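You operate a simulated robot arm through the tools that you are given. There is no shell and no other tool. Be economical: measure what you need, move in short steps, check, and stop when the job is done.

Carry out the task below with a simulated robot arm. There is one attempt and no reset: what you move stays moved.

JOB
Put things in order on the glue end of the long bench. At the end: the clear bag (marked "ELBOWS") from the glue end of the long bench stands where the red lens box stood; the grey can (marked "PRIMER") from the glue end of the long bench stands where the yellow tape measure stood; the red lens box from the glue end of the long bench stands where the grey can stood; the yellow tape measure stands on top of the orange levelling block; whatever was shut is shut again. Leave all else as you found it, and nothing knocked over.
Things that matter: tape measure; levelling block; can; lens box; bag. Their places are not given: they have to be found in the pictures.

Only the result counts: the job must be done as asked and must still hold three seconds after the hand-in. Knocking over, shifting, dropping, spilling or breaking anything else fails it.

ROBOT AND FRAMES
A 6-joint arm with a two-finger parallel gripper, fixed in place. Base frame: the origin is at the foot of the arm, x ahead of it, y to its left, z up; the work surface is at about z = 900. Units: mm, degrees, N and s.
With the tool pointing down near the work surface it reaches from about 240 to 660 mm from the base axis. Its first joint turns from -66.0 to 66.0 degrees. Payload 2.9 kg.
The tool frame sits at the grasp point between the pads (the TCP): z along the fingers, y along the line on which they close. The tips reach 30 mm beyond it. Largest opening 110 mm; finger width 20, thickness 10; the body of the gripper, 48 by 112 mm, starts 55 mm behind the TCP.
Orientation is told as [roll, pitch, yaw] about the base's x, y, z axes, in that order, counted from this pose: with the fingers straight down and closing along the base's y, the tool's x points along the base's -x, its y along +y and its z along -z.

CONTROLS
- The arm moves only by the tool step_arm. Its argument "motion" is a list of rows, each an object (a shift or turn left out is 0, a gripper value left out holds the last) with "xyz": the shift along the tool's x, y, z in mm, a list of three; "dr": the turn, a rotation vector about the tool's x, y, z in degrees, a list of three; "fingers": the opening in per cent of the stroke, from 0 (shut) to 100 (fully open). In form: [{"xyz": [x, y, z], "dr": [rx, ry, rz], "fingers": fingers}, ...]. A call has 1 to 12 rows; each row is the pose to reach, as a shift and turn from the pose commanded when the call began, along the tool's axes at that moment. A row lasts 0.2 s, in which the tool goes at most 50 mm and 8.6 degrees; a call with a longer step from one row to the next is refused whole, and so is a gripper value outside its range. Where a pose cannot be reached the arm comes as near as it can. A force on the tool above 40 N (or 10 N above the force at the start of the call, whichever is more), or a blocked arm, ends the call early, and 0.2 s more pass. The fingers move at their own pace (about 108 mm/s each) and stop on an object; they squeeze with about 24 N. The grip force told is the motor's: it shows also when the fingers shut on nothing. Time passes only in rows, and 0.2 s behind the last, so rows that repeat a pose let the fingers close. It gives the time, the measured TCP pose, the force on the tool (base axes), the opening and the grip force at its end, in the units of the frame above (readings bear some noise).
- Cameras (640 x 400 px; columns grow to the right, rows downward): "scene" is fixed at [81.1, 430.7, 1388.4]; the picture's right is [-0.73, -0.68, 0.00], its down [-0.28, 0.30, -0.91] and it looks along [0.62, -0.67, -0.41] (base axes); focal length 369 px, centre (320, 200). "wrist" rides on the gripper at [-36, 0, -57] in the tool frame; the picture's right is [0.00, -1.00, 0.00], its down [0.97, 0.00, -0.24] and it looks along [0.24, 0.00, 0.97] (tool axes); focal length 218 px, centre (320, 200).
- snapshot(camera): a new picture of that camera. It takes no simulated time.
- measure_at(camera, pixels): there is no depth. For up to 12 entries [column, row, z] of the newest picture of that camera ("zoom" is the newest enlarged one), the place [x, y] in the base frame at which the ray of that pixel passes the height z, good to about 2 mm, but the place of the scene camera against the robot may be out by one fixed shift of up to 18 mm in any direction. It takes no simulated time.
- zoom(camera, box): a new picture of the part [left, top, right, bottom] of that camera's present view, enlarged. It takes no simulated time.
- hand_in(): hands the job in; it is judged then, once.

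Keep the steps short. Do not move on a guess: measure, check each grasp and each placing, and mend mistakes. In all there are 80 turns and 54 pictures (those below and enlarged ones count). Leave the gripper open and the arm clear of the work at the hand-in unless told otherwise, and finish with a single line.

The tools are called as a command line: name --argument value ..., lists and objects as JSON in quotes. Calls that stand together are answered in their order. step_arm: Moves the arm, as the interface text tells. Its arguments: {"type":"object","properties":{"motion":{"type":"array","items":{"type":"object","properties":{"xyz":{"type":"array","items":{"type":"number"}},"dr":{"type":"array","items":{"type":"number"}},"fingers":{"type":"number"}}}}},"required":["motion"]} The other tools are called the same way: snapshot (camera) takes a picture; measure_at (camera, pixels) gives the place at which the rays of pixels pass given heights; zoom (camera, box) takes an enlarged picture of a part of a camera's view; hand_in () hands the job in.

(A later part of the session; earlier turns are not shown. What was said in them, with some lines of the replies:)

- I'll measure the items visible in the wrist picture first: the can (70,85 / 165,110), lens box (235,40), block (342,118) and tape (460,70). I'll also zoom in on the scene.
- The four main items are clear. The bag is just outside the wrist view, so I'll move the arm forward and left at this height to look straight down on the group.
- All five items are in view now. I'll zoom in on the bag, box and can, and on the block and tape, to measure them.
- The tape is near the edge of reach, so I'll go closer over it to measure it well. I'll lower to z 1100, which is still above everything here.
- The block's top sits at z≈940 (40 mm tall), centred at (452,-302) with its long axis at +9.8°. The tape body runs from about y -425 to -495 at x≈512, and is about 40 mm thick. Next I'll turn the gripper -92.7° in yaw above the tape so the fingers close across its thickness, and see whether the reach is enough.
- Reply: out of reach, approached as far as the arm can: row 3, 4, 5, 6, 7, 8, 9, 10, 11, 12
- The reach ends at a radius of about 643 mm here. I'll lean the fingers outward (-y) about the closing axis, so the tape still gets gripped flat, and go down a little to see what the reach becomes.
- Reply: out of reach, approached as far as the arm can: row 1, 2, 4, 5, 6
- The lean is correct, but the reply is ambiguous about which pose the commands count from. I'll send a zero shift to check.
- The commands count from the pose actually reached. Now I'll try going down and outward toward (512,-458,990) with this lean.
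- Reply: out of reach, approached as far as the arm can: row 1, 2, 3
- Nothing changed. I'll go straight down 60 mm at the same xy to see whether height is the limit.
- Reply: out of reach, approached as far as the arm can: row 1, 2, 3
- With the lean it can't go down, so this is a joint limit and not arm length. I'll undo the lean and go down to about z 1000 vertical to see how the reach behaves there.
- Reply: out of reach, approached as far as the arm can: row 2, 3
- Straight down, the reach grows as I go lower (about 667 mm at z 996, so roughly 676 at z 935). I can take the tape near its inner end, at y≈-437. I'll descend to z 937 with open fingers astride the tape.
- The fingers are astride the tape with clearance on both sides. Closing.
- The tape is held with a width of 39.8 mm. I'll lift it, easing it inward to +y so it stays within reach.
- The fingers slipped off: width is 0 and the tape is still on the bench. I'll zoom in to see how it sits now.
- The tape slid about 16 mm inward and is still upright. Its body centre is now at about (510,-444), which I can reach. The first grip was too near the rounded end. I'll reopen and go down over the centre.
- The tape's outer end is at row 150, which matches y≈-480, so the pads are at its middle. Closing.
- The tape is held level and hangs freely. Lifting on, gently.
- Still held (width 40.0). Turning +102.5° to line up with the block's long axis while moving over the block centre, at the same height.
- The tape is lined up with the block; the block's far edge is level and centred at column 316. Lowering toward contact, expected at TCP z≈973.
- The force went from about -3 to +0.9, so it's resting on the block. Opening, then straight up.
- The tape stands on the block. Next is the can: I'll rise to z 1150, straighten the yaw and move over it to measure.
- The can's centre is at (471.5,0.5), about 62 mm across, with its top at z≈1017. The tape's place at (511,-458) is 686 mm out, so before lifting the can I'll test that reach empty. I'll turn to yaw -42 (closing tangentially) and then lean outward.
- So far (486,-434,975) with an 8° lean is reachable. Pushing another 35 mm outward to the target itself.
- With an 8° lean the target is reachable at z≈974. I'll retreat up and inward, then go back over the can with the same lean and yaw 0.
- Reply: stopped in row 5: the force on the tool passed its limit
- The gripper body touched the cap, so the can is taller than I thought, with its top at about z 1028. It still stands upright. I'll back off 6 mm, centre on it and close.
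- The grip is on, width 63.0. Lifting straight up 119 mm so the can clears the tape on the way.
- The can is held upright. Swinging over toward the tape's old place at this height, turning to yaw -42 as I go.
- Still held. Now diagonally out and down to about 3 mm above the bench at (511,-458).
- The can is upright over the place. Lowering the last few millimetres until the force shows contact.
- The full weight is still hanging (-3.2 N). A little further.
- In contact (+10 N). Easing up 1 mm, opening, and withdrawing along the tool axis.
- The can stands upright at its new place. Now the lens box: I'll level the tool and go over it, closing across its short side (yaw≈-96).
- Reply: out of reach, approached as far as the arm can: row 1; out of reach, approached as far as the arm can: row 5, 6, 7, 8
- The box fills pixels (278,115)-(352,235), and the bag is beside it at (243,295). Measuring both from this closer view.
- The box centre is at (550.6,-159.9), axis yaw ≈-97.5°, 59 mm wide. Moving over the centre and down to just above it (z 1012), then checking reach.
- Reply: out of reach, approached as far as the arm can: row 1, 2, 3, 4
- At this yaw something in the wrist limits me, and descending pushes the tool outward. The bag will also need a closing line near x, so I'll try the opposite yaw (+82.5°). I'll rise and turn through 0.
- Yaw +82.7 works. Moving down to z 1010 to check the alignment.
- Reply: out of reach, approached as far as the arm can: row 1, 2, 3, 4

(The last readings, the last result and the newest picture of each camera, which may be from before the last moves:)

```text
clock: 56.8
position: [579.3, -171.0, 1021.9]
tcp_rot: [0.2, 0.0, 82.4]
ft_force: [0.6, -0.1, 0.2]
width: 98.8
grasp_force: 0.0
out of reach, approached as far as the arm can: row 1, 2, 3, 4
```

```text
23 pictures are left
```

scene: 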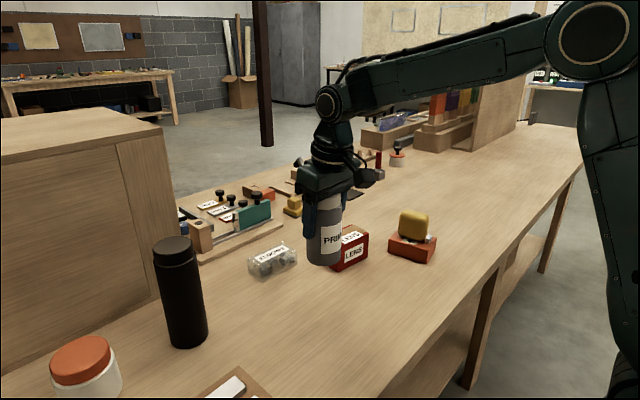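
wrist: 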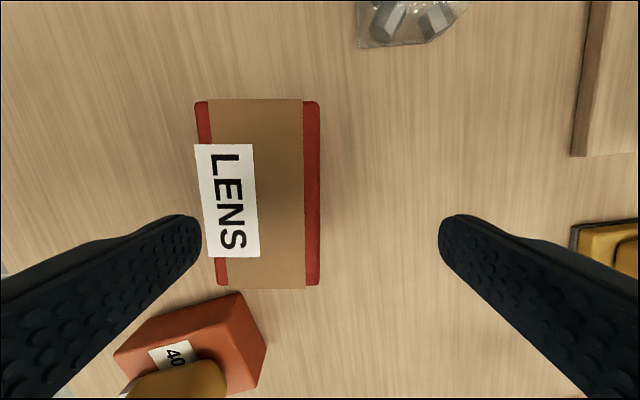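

It gets pushed outward again, so turned yaws allow only larger radii at low height. I'll grip the box along its ~98 mm length instead, at yaw -7.5 with the fingers at 110 mm. First I'll rise and turn back.

step_arm --motion '[{"xyz": [0, 0, -20], "dr": [0, 0, 8.2], "fingers": 100}, {"xyz": [0, 0, -38], "dr": [0, 0, 16.4]}, {"xyz": [0, 0, -50], "dr": [0, 0, 24.6]}, {"xyz": [-2, 6, -50], "dr": [0, 0, 32.8]}, {"xyz": [-3, 12, -50], "dr": [0, 0, 41]}, {"xyz": [-5, 18, -50], "dr": [0, 0, 49.2]}, {"xyz": [-6, 24, -50], "dr": [0, 0, 57.4]}, {"xyz": [-7.2, 29.9, -50], "dr": [0, 0, 65.6]}, {"xyz": [-7.2, 29.9, -50], "dr": [0, 0, 73.8]}, {"xyz": [-7.2, 29.9, -46], "dr": [0, 0, 82]}, {"xyz": [-7.2, 29.9, -38], "dr": [0, 0, 89.9]}, {"xyz": [-7.2, 29.9, -38], "dr": [0, 0, 89.9]}]'

step_arm --motion '[{"xyz": [0, 0, 25]}, {"xyz": [0, 0, 45]}, {"xyz": [0, 0, 45]}]'

snapshot --camera "wrist"

```text
clock: 59.4
position: [560.0, -158.7, 1067.0]
tcp_rot: [0.0, 0.3, -7.5]
ft_force: [0.8, 0.5, 0.0]
width: 109.8
grasp_force: 0.1
out of reach, approached as far as the arm can: row 8, 9, 10, 11, 12
```

```text
clock: 60.2
position: [576.8, -163.1, 1028.9]
tcp_rot: [0.1, 0.2, -7.4]
ft_force: [0.3, -0.2, 1.0]
width: 109.9
grasp_force: 0.1
out of reach, approached as far as the arm can: row 1, 2, 3
```

```text
22 pictures are left
```

wrist: 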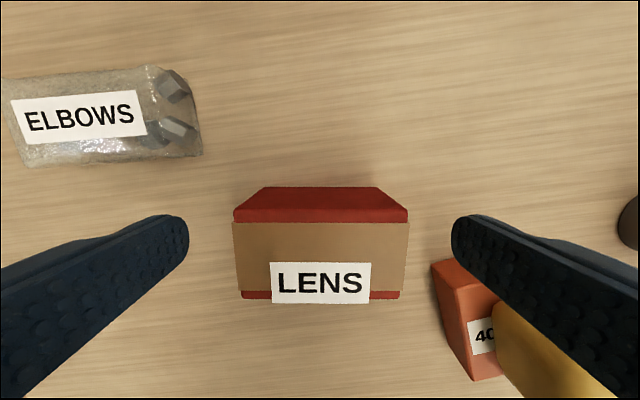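

The same push appears at yaw -7.5, so the yaw isn't the cause. I'll look at the arm's posture.

snapshot --camera "scene"

```text
21 pictures are left
```

scene: 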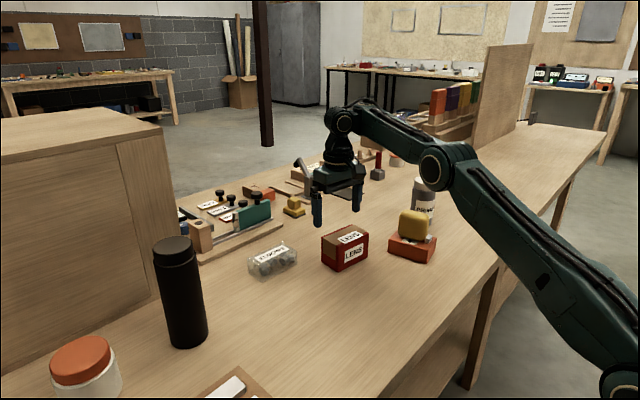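

The elbow hangs low: the arm went through full stretch and folded the wrong way, which blocks moving inward. I'll stretch it out again by rising straight up, which is free air, and then retract to see if it folds correctly.

step_arm --motion '[{"xyz": [0, 0, -45]}, {"xyz": [0, 0, -90]}, {"xyz": [0, 0, -135]}, {"xyz": [0, 0, -180]}, {"xyz": [0, 0, -225]}, {"xyz": [0, 0, -270]}, {"xyz": [0, 0, -270]}]'

step_arm --motion '[{"xyz": [40, 0, 0]}, {"xyz": [80, 0, 0]}, {"xyz": [120, 0, 20]}, {"xyz": [150, 0, 50]}, {"xyz": [150, 0, 50]}]'

snapshot --camera "scene"

```text
clock: 61.4
position: [559.7, -157.7, 1220.0]
tcp_rot: [0.0, -0.9, -7.2]
ft_force: [10.2, -3.0, -15.1]
width: 110.2
grasp_force: 0.1
out of reach, approached as far as the arm can: row 2, 4, 5, 6
stopped in row 6: the force on the tool passed its limit (the readings are from after the stop); the commanded pose is now the measured one
```

```text
clock: 62.6
position: [408.8, -139.7, 1168.1]
tcp_rot: [-0.1, -0.8, -7.3]
ft_force: [0.2, -0.4, -0.7]
width: 110.0
grasp_force: 0.2
```

```text
20 pictures are left
```

scene: 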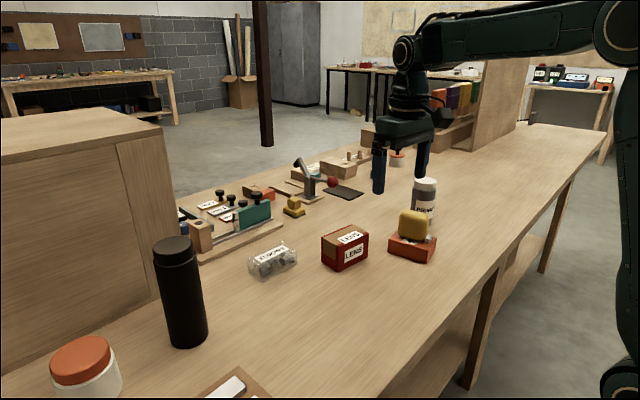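

The elbow is up again and nothing was disturbed. I'll turn to yaw -97.5 while moving over the box at z 1050, and stay clear of full stretch from here on.

step_arm --motion '[{"xyz": [-12, 0, 10], "dr": [0, 0, 8.2]}, {"xyz": [-25, 0, 20], "dr": [0, 0, 16.4]}, {"xyz": [-37, 0, 30], "dr": [0, 0, 24.6]}, {"xyz": [-50, -1, 42], "dr": [0, 0, 32.8]}, {"xyz": [-62, -1, 53], "dr": [0, 0, 41]}, {"xyz": [-75, -1, 64], "dr": [0, 0, 49.2]}, {"xyz": [-87, -1, 75], "dr": [0, 0, 57.4]}, {"xyz": [-100, -1, 86], "dr": [0, 0, 65.6]}, {"xyz": [-112, -1, 97], "dr": [0, 0, 73.8]}, {"xyz": [-125, -1.6, 107], "dr": [0, 0, 82]}, {"xyz": [-137.3, -1.6, 118], "dr": [0, 0, 90.2]}, {"xyz": [-137.3, -1.6, 118], "dr": [0, 0, 90.2]}]'

snapshot --camera "wrist"

```text
clock: 65.2
position: [547.7, -157.5, 1052.0]
tcp_rot: [0.7, -0.1, -97.5]
ft_force: [-0.1, -0.1, -0.1]
width: 110.1
grasp_force: 0.1
```

```text
19 pictures are left
```

wrist: 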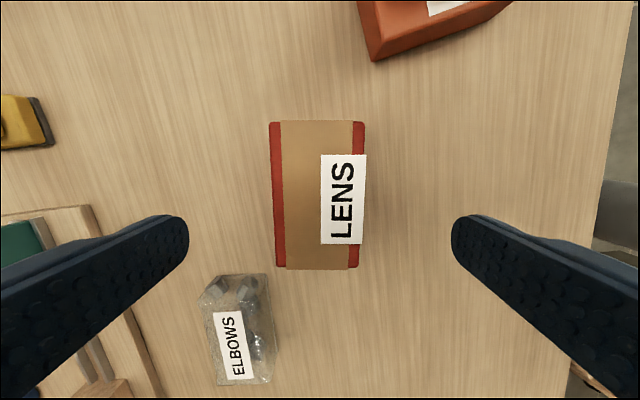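

No limit now; the box is centred between the fingers. Descending to z 940.

step_arm --motion '[{"xyz": [-1, 1.5, 30], "dr": [0, -0.7, 0]}, {"xyz": [-2, 3, 65], "dr": [0, -0.7, 0]}, {"xyz": [-2, 3, 95], "dr": [0, -0.7, 0]}, {"xyz": [-2, 3, 112], "dr": [0, -0.7, 0]}, {"xyz": [-2, 3, 112], "dr": [0, -0.7, 0]}]'

step_arm --motion '[{"fingers": 0}, {"fingers": 0}, {"fingers": 0}, {"fingers": 0}]'

step_arm --motion '[{"xyz": [0, 0, -5]}, {"xyz": [0, 0, -15]}, {"xyz": [0, 0, -40]}, {"xyz": [0, 0, -75]}, {"xyz": [0, 0, -105]}, {"xyz": [0, 0, -105]}]'

snapshot --camera "scene"

```text
clock: 66.4
position: [551.0, -162.6, 940.2]
tcp_rot: [0.7, -0.9, -97.4]
ft_force: [0.2, 1.1, 0.2]
width: 109.8
grasp_force: 0.0
```

```text
clock: 67.4
position: [551.8, -161.5, 940.3]
tcp_rot: [0.7, -0.8, -97.4]
ft_force: [-1.1, 0.4, 0.0]
width: 60.0
grasp_force: 24.4
```

```text
clock: 68.8
position: [550.6, -160.8, 1045.5]
tcp_rot: [0.7, -0.8, -97.4]
ft_force: [0.0, 0.2, -0.8]
width: 59.4
grasp_force: 23.5
```

```text
18 pictures are left
```

scene: 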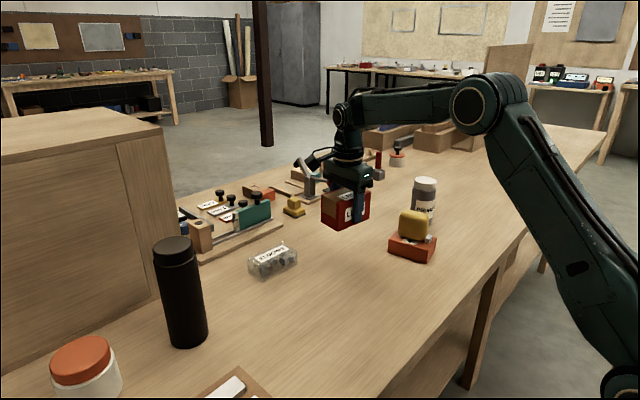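

The box is held level (width 59.4). Carrying it to the can's old place (472,0), then lowering to about 3 mm above the bench.

step_arm --motion '[{"xyz": [30, -20, 0]}, {"xyz": [60, -40, 0]}, {"xyz": [90, -59, 0]}, {"xyz": [120, -79, 0]}, {"xyz": [149.4, -98.7, 0]}, {"xyz": [149.4, -98.7, 0]}]'

step_arm --motion '[{"xyz": [0, 0, 35]}, {"xyz": [0, 0, 70]}, {"xyz": [0, 0, 95]}, {"xyz": [0, 0, 102]}, {"xyz": [0, 0, 102]}]'

zoom --camera "scene" --box '[220, 180, 420, 330]'

```text
clock: 70.2
position: [472.2, -0.9, 1041.3]
tcp_rot: [0.6, -0.8, -97.4]
ft_force: [-0.4, -0.6, -1.8]
width: 59.8
grasp_force: 23.6
```

```text
clock: 71.4
position: [474.0, 0.9, 940.3]
tcp_rot: [0.7, -0.8, -97.3]
ft_force: [-3.4, 0.9, 12.7]
width: 59.6
grasp_force: 23.7
```

```text
2.67 times, centred on (320, 255) of scene
```

zoom: 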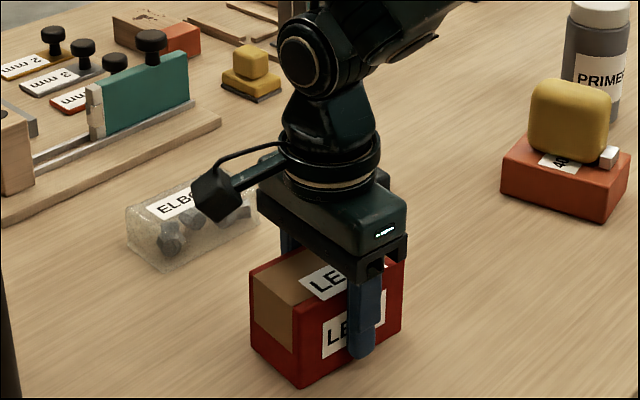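

Contact at 12.7 N. Easing 1 mm, opening, rising, then moving toward the bag for a look.

step_arm --motion '[{"xyz": [0, 0, -1]}, {"xyz": [0, 0, -1], "fingers": 100}, {"xyz": [0, 0, -1], "fingers": 100}, {"xyz": [0, 0, -1], "fingers": 100}, {"xyz": [0, 0, -35]}, {"xyz": [0, 0, -75]}, {"xyz": [0, 0, -110]}, {"xyz": [0, 0, -110]}]'

step_arm --motion '[{"xyz": [-1, 40, 0]}, {"xyz": [-3, 80, 0]}, {"xyz": [-4.6, 119.6, 0]}, {"xyz": [-4.6, 119.6, 0]}]'

snapshot --camera "wrist"

zoom --camera "scene" --box '[220, 180, 420, 330]'

```text
clock: 73.2
position: [472.3, -0.5, 1051.3]
tcp_rot: [0.7, -0.8, -97.4]
ft_force: [0.0, 0.1, 0.9]
width: 110.0
grasp_force: 0.1
```

```text
clock: 74.2
position: [591.2, -20.5, 1051.9]
tcp_rot: [0.7, -0.7, -97.4]
ft_force: [-0.6, 0.1, -0.4]
width: 110.1
grasp_force: 0.1
```

```text
16 pictures are left
```

wrist: 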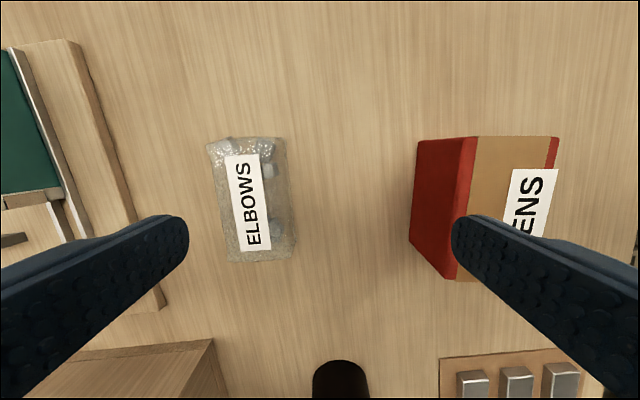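

```text
2.67 times, centred on (320, 255) of scene
```

zoom: 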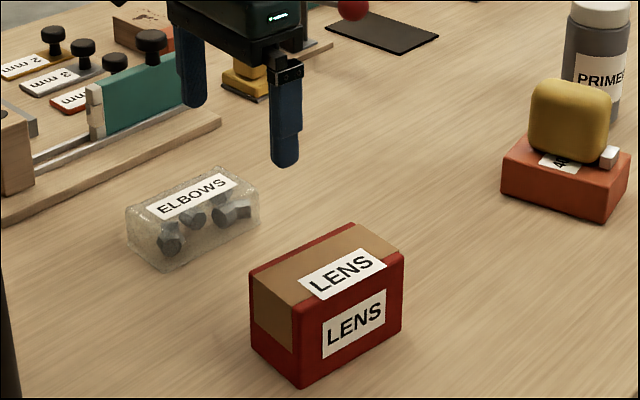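

zoom --camera "wrist" --box '[180, 110, 340, 280]'

measure_at --camera "wrist" --pixels '[[207, 145, 940], [285, 138, 900], [297, 240, 900], [226, 260, 940], [275, 140, 940], [285, 258, 900], [225, 156, 945], [258, 153, 945], [271, 248, 945], [238, 251, 945]]'

```text
2.35 times, centred on (260, 195) of wrist
```

zoom: 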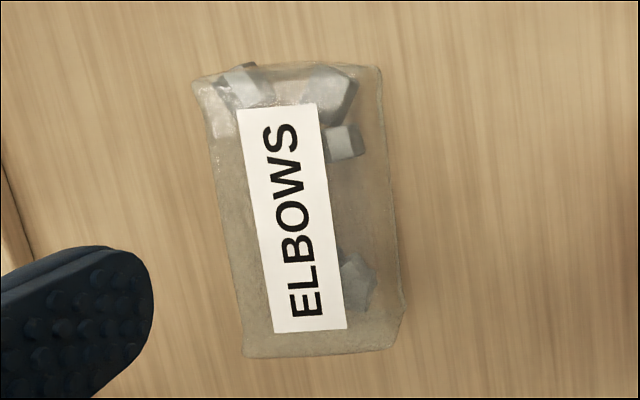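

```text
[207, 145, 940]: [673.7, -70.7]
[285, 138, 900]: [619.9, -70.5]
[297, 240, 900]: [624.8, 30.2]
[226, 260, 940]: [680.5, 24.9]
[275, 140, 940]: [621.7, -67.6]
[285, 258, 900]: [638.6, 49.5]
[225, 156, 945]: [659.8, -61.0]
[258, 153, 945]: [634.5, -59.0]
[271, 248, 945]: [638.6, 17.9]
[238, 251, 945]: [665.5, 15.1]
```

The lens box stands well. The bag's centre is at (649,-22), about 55 mm wide, axis ≈-94.3°. I'll lower to z 1000, go out over it, and check the view before descending.

step_arm --motion '[{"xyz": [1, 8, 25], "dr": [0, 0, -1.5]}, {"xyz": [2, 14, 47], "dr": [0, 0, -3.1]}, {"xyz": [4, 36, 53], "dr": [0, 0, -3.1]}, {"xyz": [6, 57.7, 57], "dr": [0, 0, -3.1]}, {"xyz": [6, 57.7, 57], "dr": [0, 0, -3.1]}]'

snapshot --camera "wrist"

```text
clock: 75.4
position: [648.3, -21.9, 994.2]
tcp_rot: [0.7, -0.8, -94.3]
ft_force: [-0.9, -0.7, -0.7]
width: 110.1
grasp_force: 0.2
```

```text
13 pictures are left
```

wrist: 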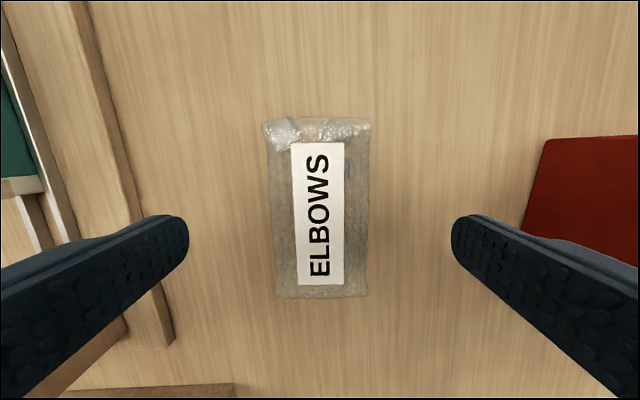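

The bag is centred and aligned (columns 265-370). Descending to z 936 and closing.

step_arm --motion '[{"xyz": [0, 0, 20]}, {"xyz": [0, 0, 40]}, {"xyz": [0, 0, 57]}, {"xyz": [0, 0, 57]}]'

step_arm --motion '[{"fingers": 0}, {"fingers": 0}, {"fingers": 0}, {"fingers": 0}]'

step_arm --motion '[{"xyz": [0, 0, -5]}, {"xyz": [0, -3, -15]}, {"xyz": [0, -10, -30]}, {"xyz": [0, -25, -50]}, {"xyz": [0, -45, -70]}, {"xyz": [0, -45, -70]}]'

zoom --camera "scene" --box '[220, 130, 440, 300]'

```text
clock: 76.4
position: [648.9, -23.7, 938.0]
tcp_rot: [0.6, -0.8, -94.3]
ft_force: [1.1, -0.4, 0.3]
width: 110.0
grasp_force: 0.0
```

```text
clock: 77.4
position: [648.5, -23.5, 937.8]
tcp_rot: [0.5, -0.7, -94.3]
ft_force: [0.0, 0.6, -0.1]
width: 59.5
grasp_force: 23.9
```

```text
clock: 78.8
position: [603.6, -18.0, 1007.6]
tcp_rot: [0.6, -0.7, -94.3]
ft_force: [0.2, -0.1, -1.6]
width: 59.7
grasp_force: 24.0
```

```text
2.35 times, centred on (330, 215) of scene
```

zoom: 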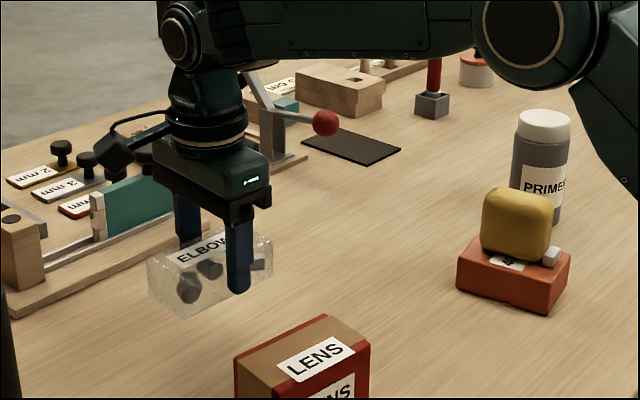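

The bag is held level. Carrying it to the lens box's old place (550,-160), then lowering.

step_arm --motion '[{"xyz": [-30, -8, -10]}, {"xyz": [-60, -17, -20]}, {"xyz": [-90, -26, -20]}, {"xyz": [-118, -34, -20]}, {"xyz": [-146.6, -42.7, -20]}, {"xyz": [-146.6, -42.7, -20]}]'

step_arm --motion '[{"xyz": [0, 0, 30]}, {"xyz": [0, 0, 60]}, {"xyz": [0, 0, 80]}, {"xyz": [0, 0, 87]}, {"xyz": [0, 0, 87]}]'

```text
clock: 80.2
position: [549.0, -161.3, 1028.9]
tcp_rot: [0.7, -0.8, -94.4]
ft_force: [0.0, 0.9, -1.5]
width: 59.8
grasp_force: 24.4
```

```text
clock: 81.4
position: [549.7, -162.1, 941.1]
tcp_rot: [0.5, -0.9, -94.2]
ft_force: [1.2, -0.5, -0.7]
width: 59.6
grasp_force: 24.1
```

Not touching yet. Lowering in small steps.

step_arm --motion '[{"xyz": [0, 0, 1.2]}, {"xyz": [0, 0, 2.4]}, {"xyz": [0, 0, 3.6]}, {"xyz": [0, 0, 3.6]}]'

```text
clock: 82.4
position: [550.5, -163.1, 938.1]
tcp_rot: [0.8, -0.9, -94.3]
ft_force: [-2.6, 0.3, 6.5]
width: 59.6
grasp_force: 24.7
```

Contact (+6.5 N). Easing, opening, rising clear, and moving back inward.

step_arm --motion '[{"xyz": [0, 0, -0.5]}, {"xyz": [0, 0, -0.5], "fingers": 100}, {"xyz": [0, 0, -0.5], "fingers": 100}, {"xyz": [0, 0, -0.5], "fingers": 100}, {"xyz": [0, 0, -35]}, {"xyz": [0, 0, -75]}, {"xyz": [0, 0, -115]}, {"xyz": [0, -35, -145]}, {"xyz": [0, -75, -170]}, {"xyz": [0, -75, -170]}]'

snapshot --camera "scene"

zoom --camera "scene" --box '[220, 150, 460, 300]'

snapshot --camera "wrist"

```text
clock: 84.6
position: [474.1, -155.0, 1108.9]
tcp_rot: [0.7, -0.8, -94.3]
ft_force: [-0.3, 0.2, -0.3]
width: 110.1
grasp_force: 0.2
```

```text
11 pictures are left
```

scene: 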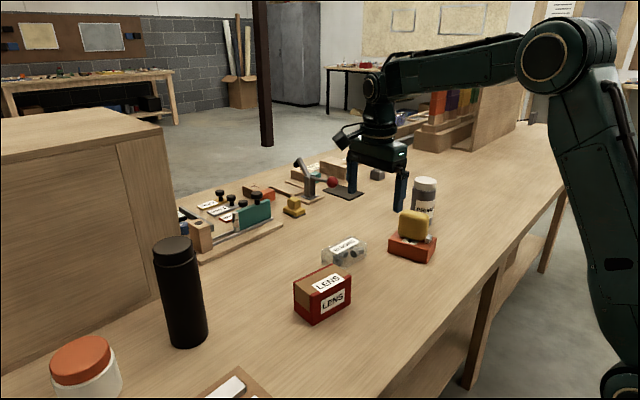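

```text
2.67 times, centred on (340, 225) of scene
```

zoom: 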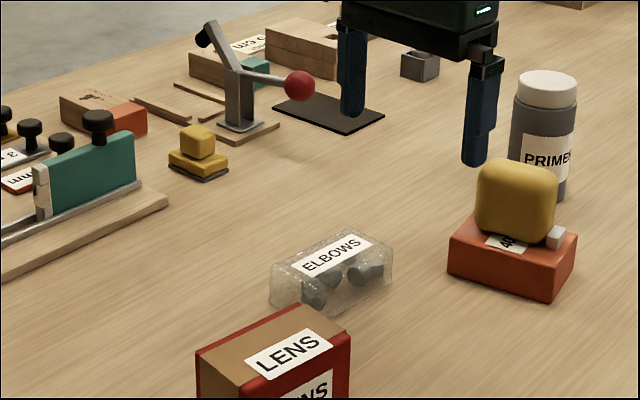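

```text
9 pictures are left
```

wrist: 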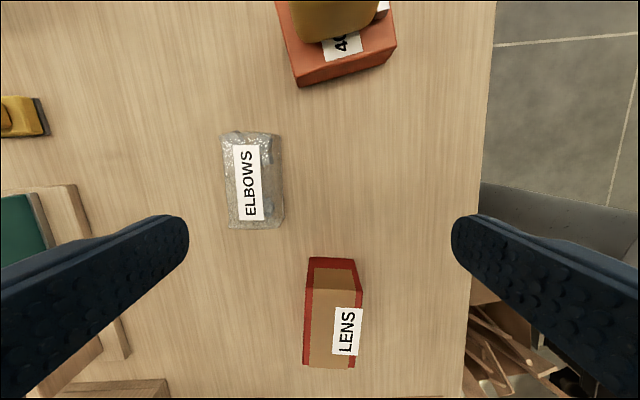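

All five things stand as asked and upright, the gripper is open, and the arm is clear at z≈1109. I opened nothing, so nothing needs shutting. Handing in.

hand_in

```text
The job is handed in.
```

The job is handed in: the tape measure is on the levelling block, and the can, lens box and bag each stand upright in their new places.
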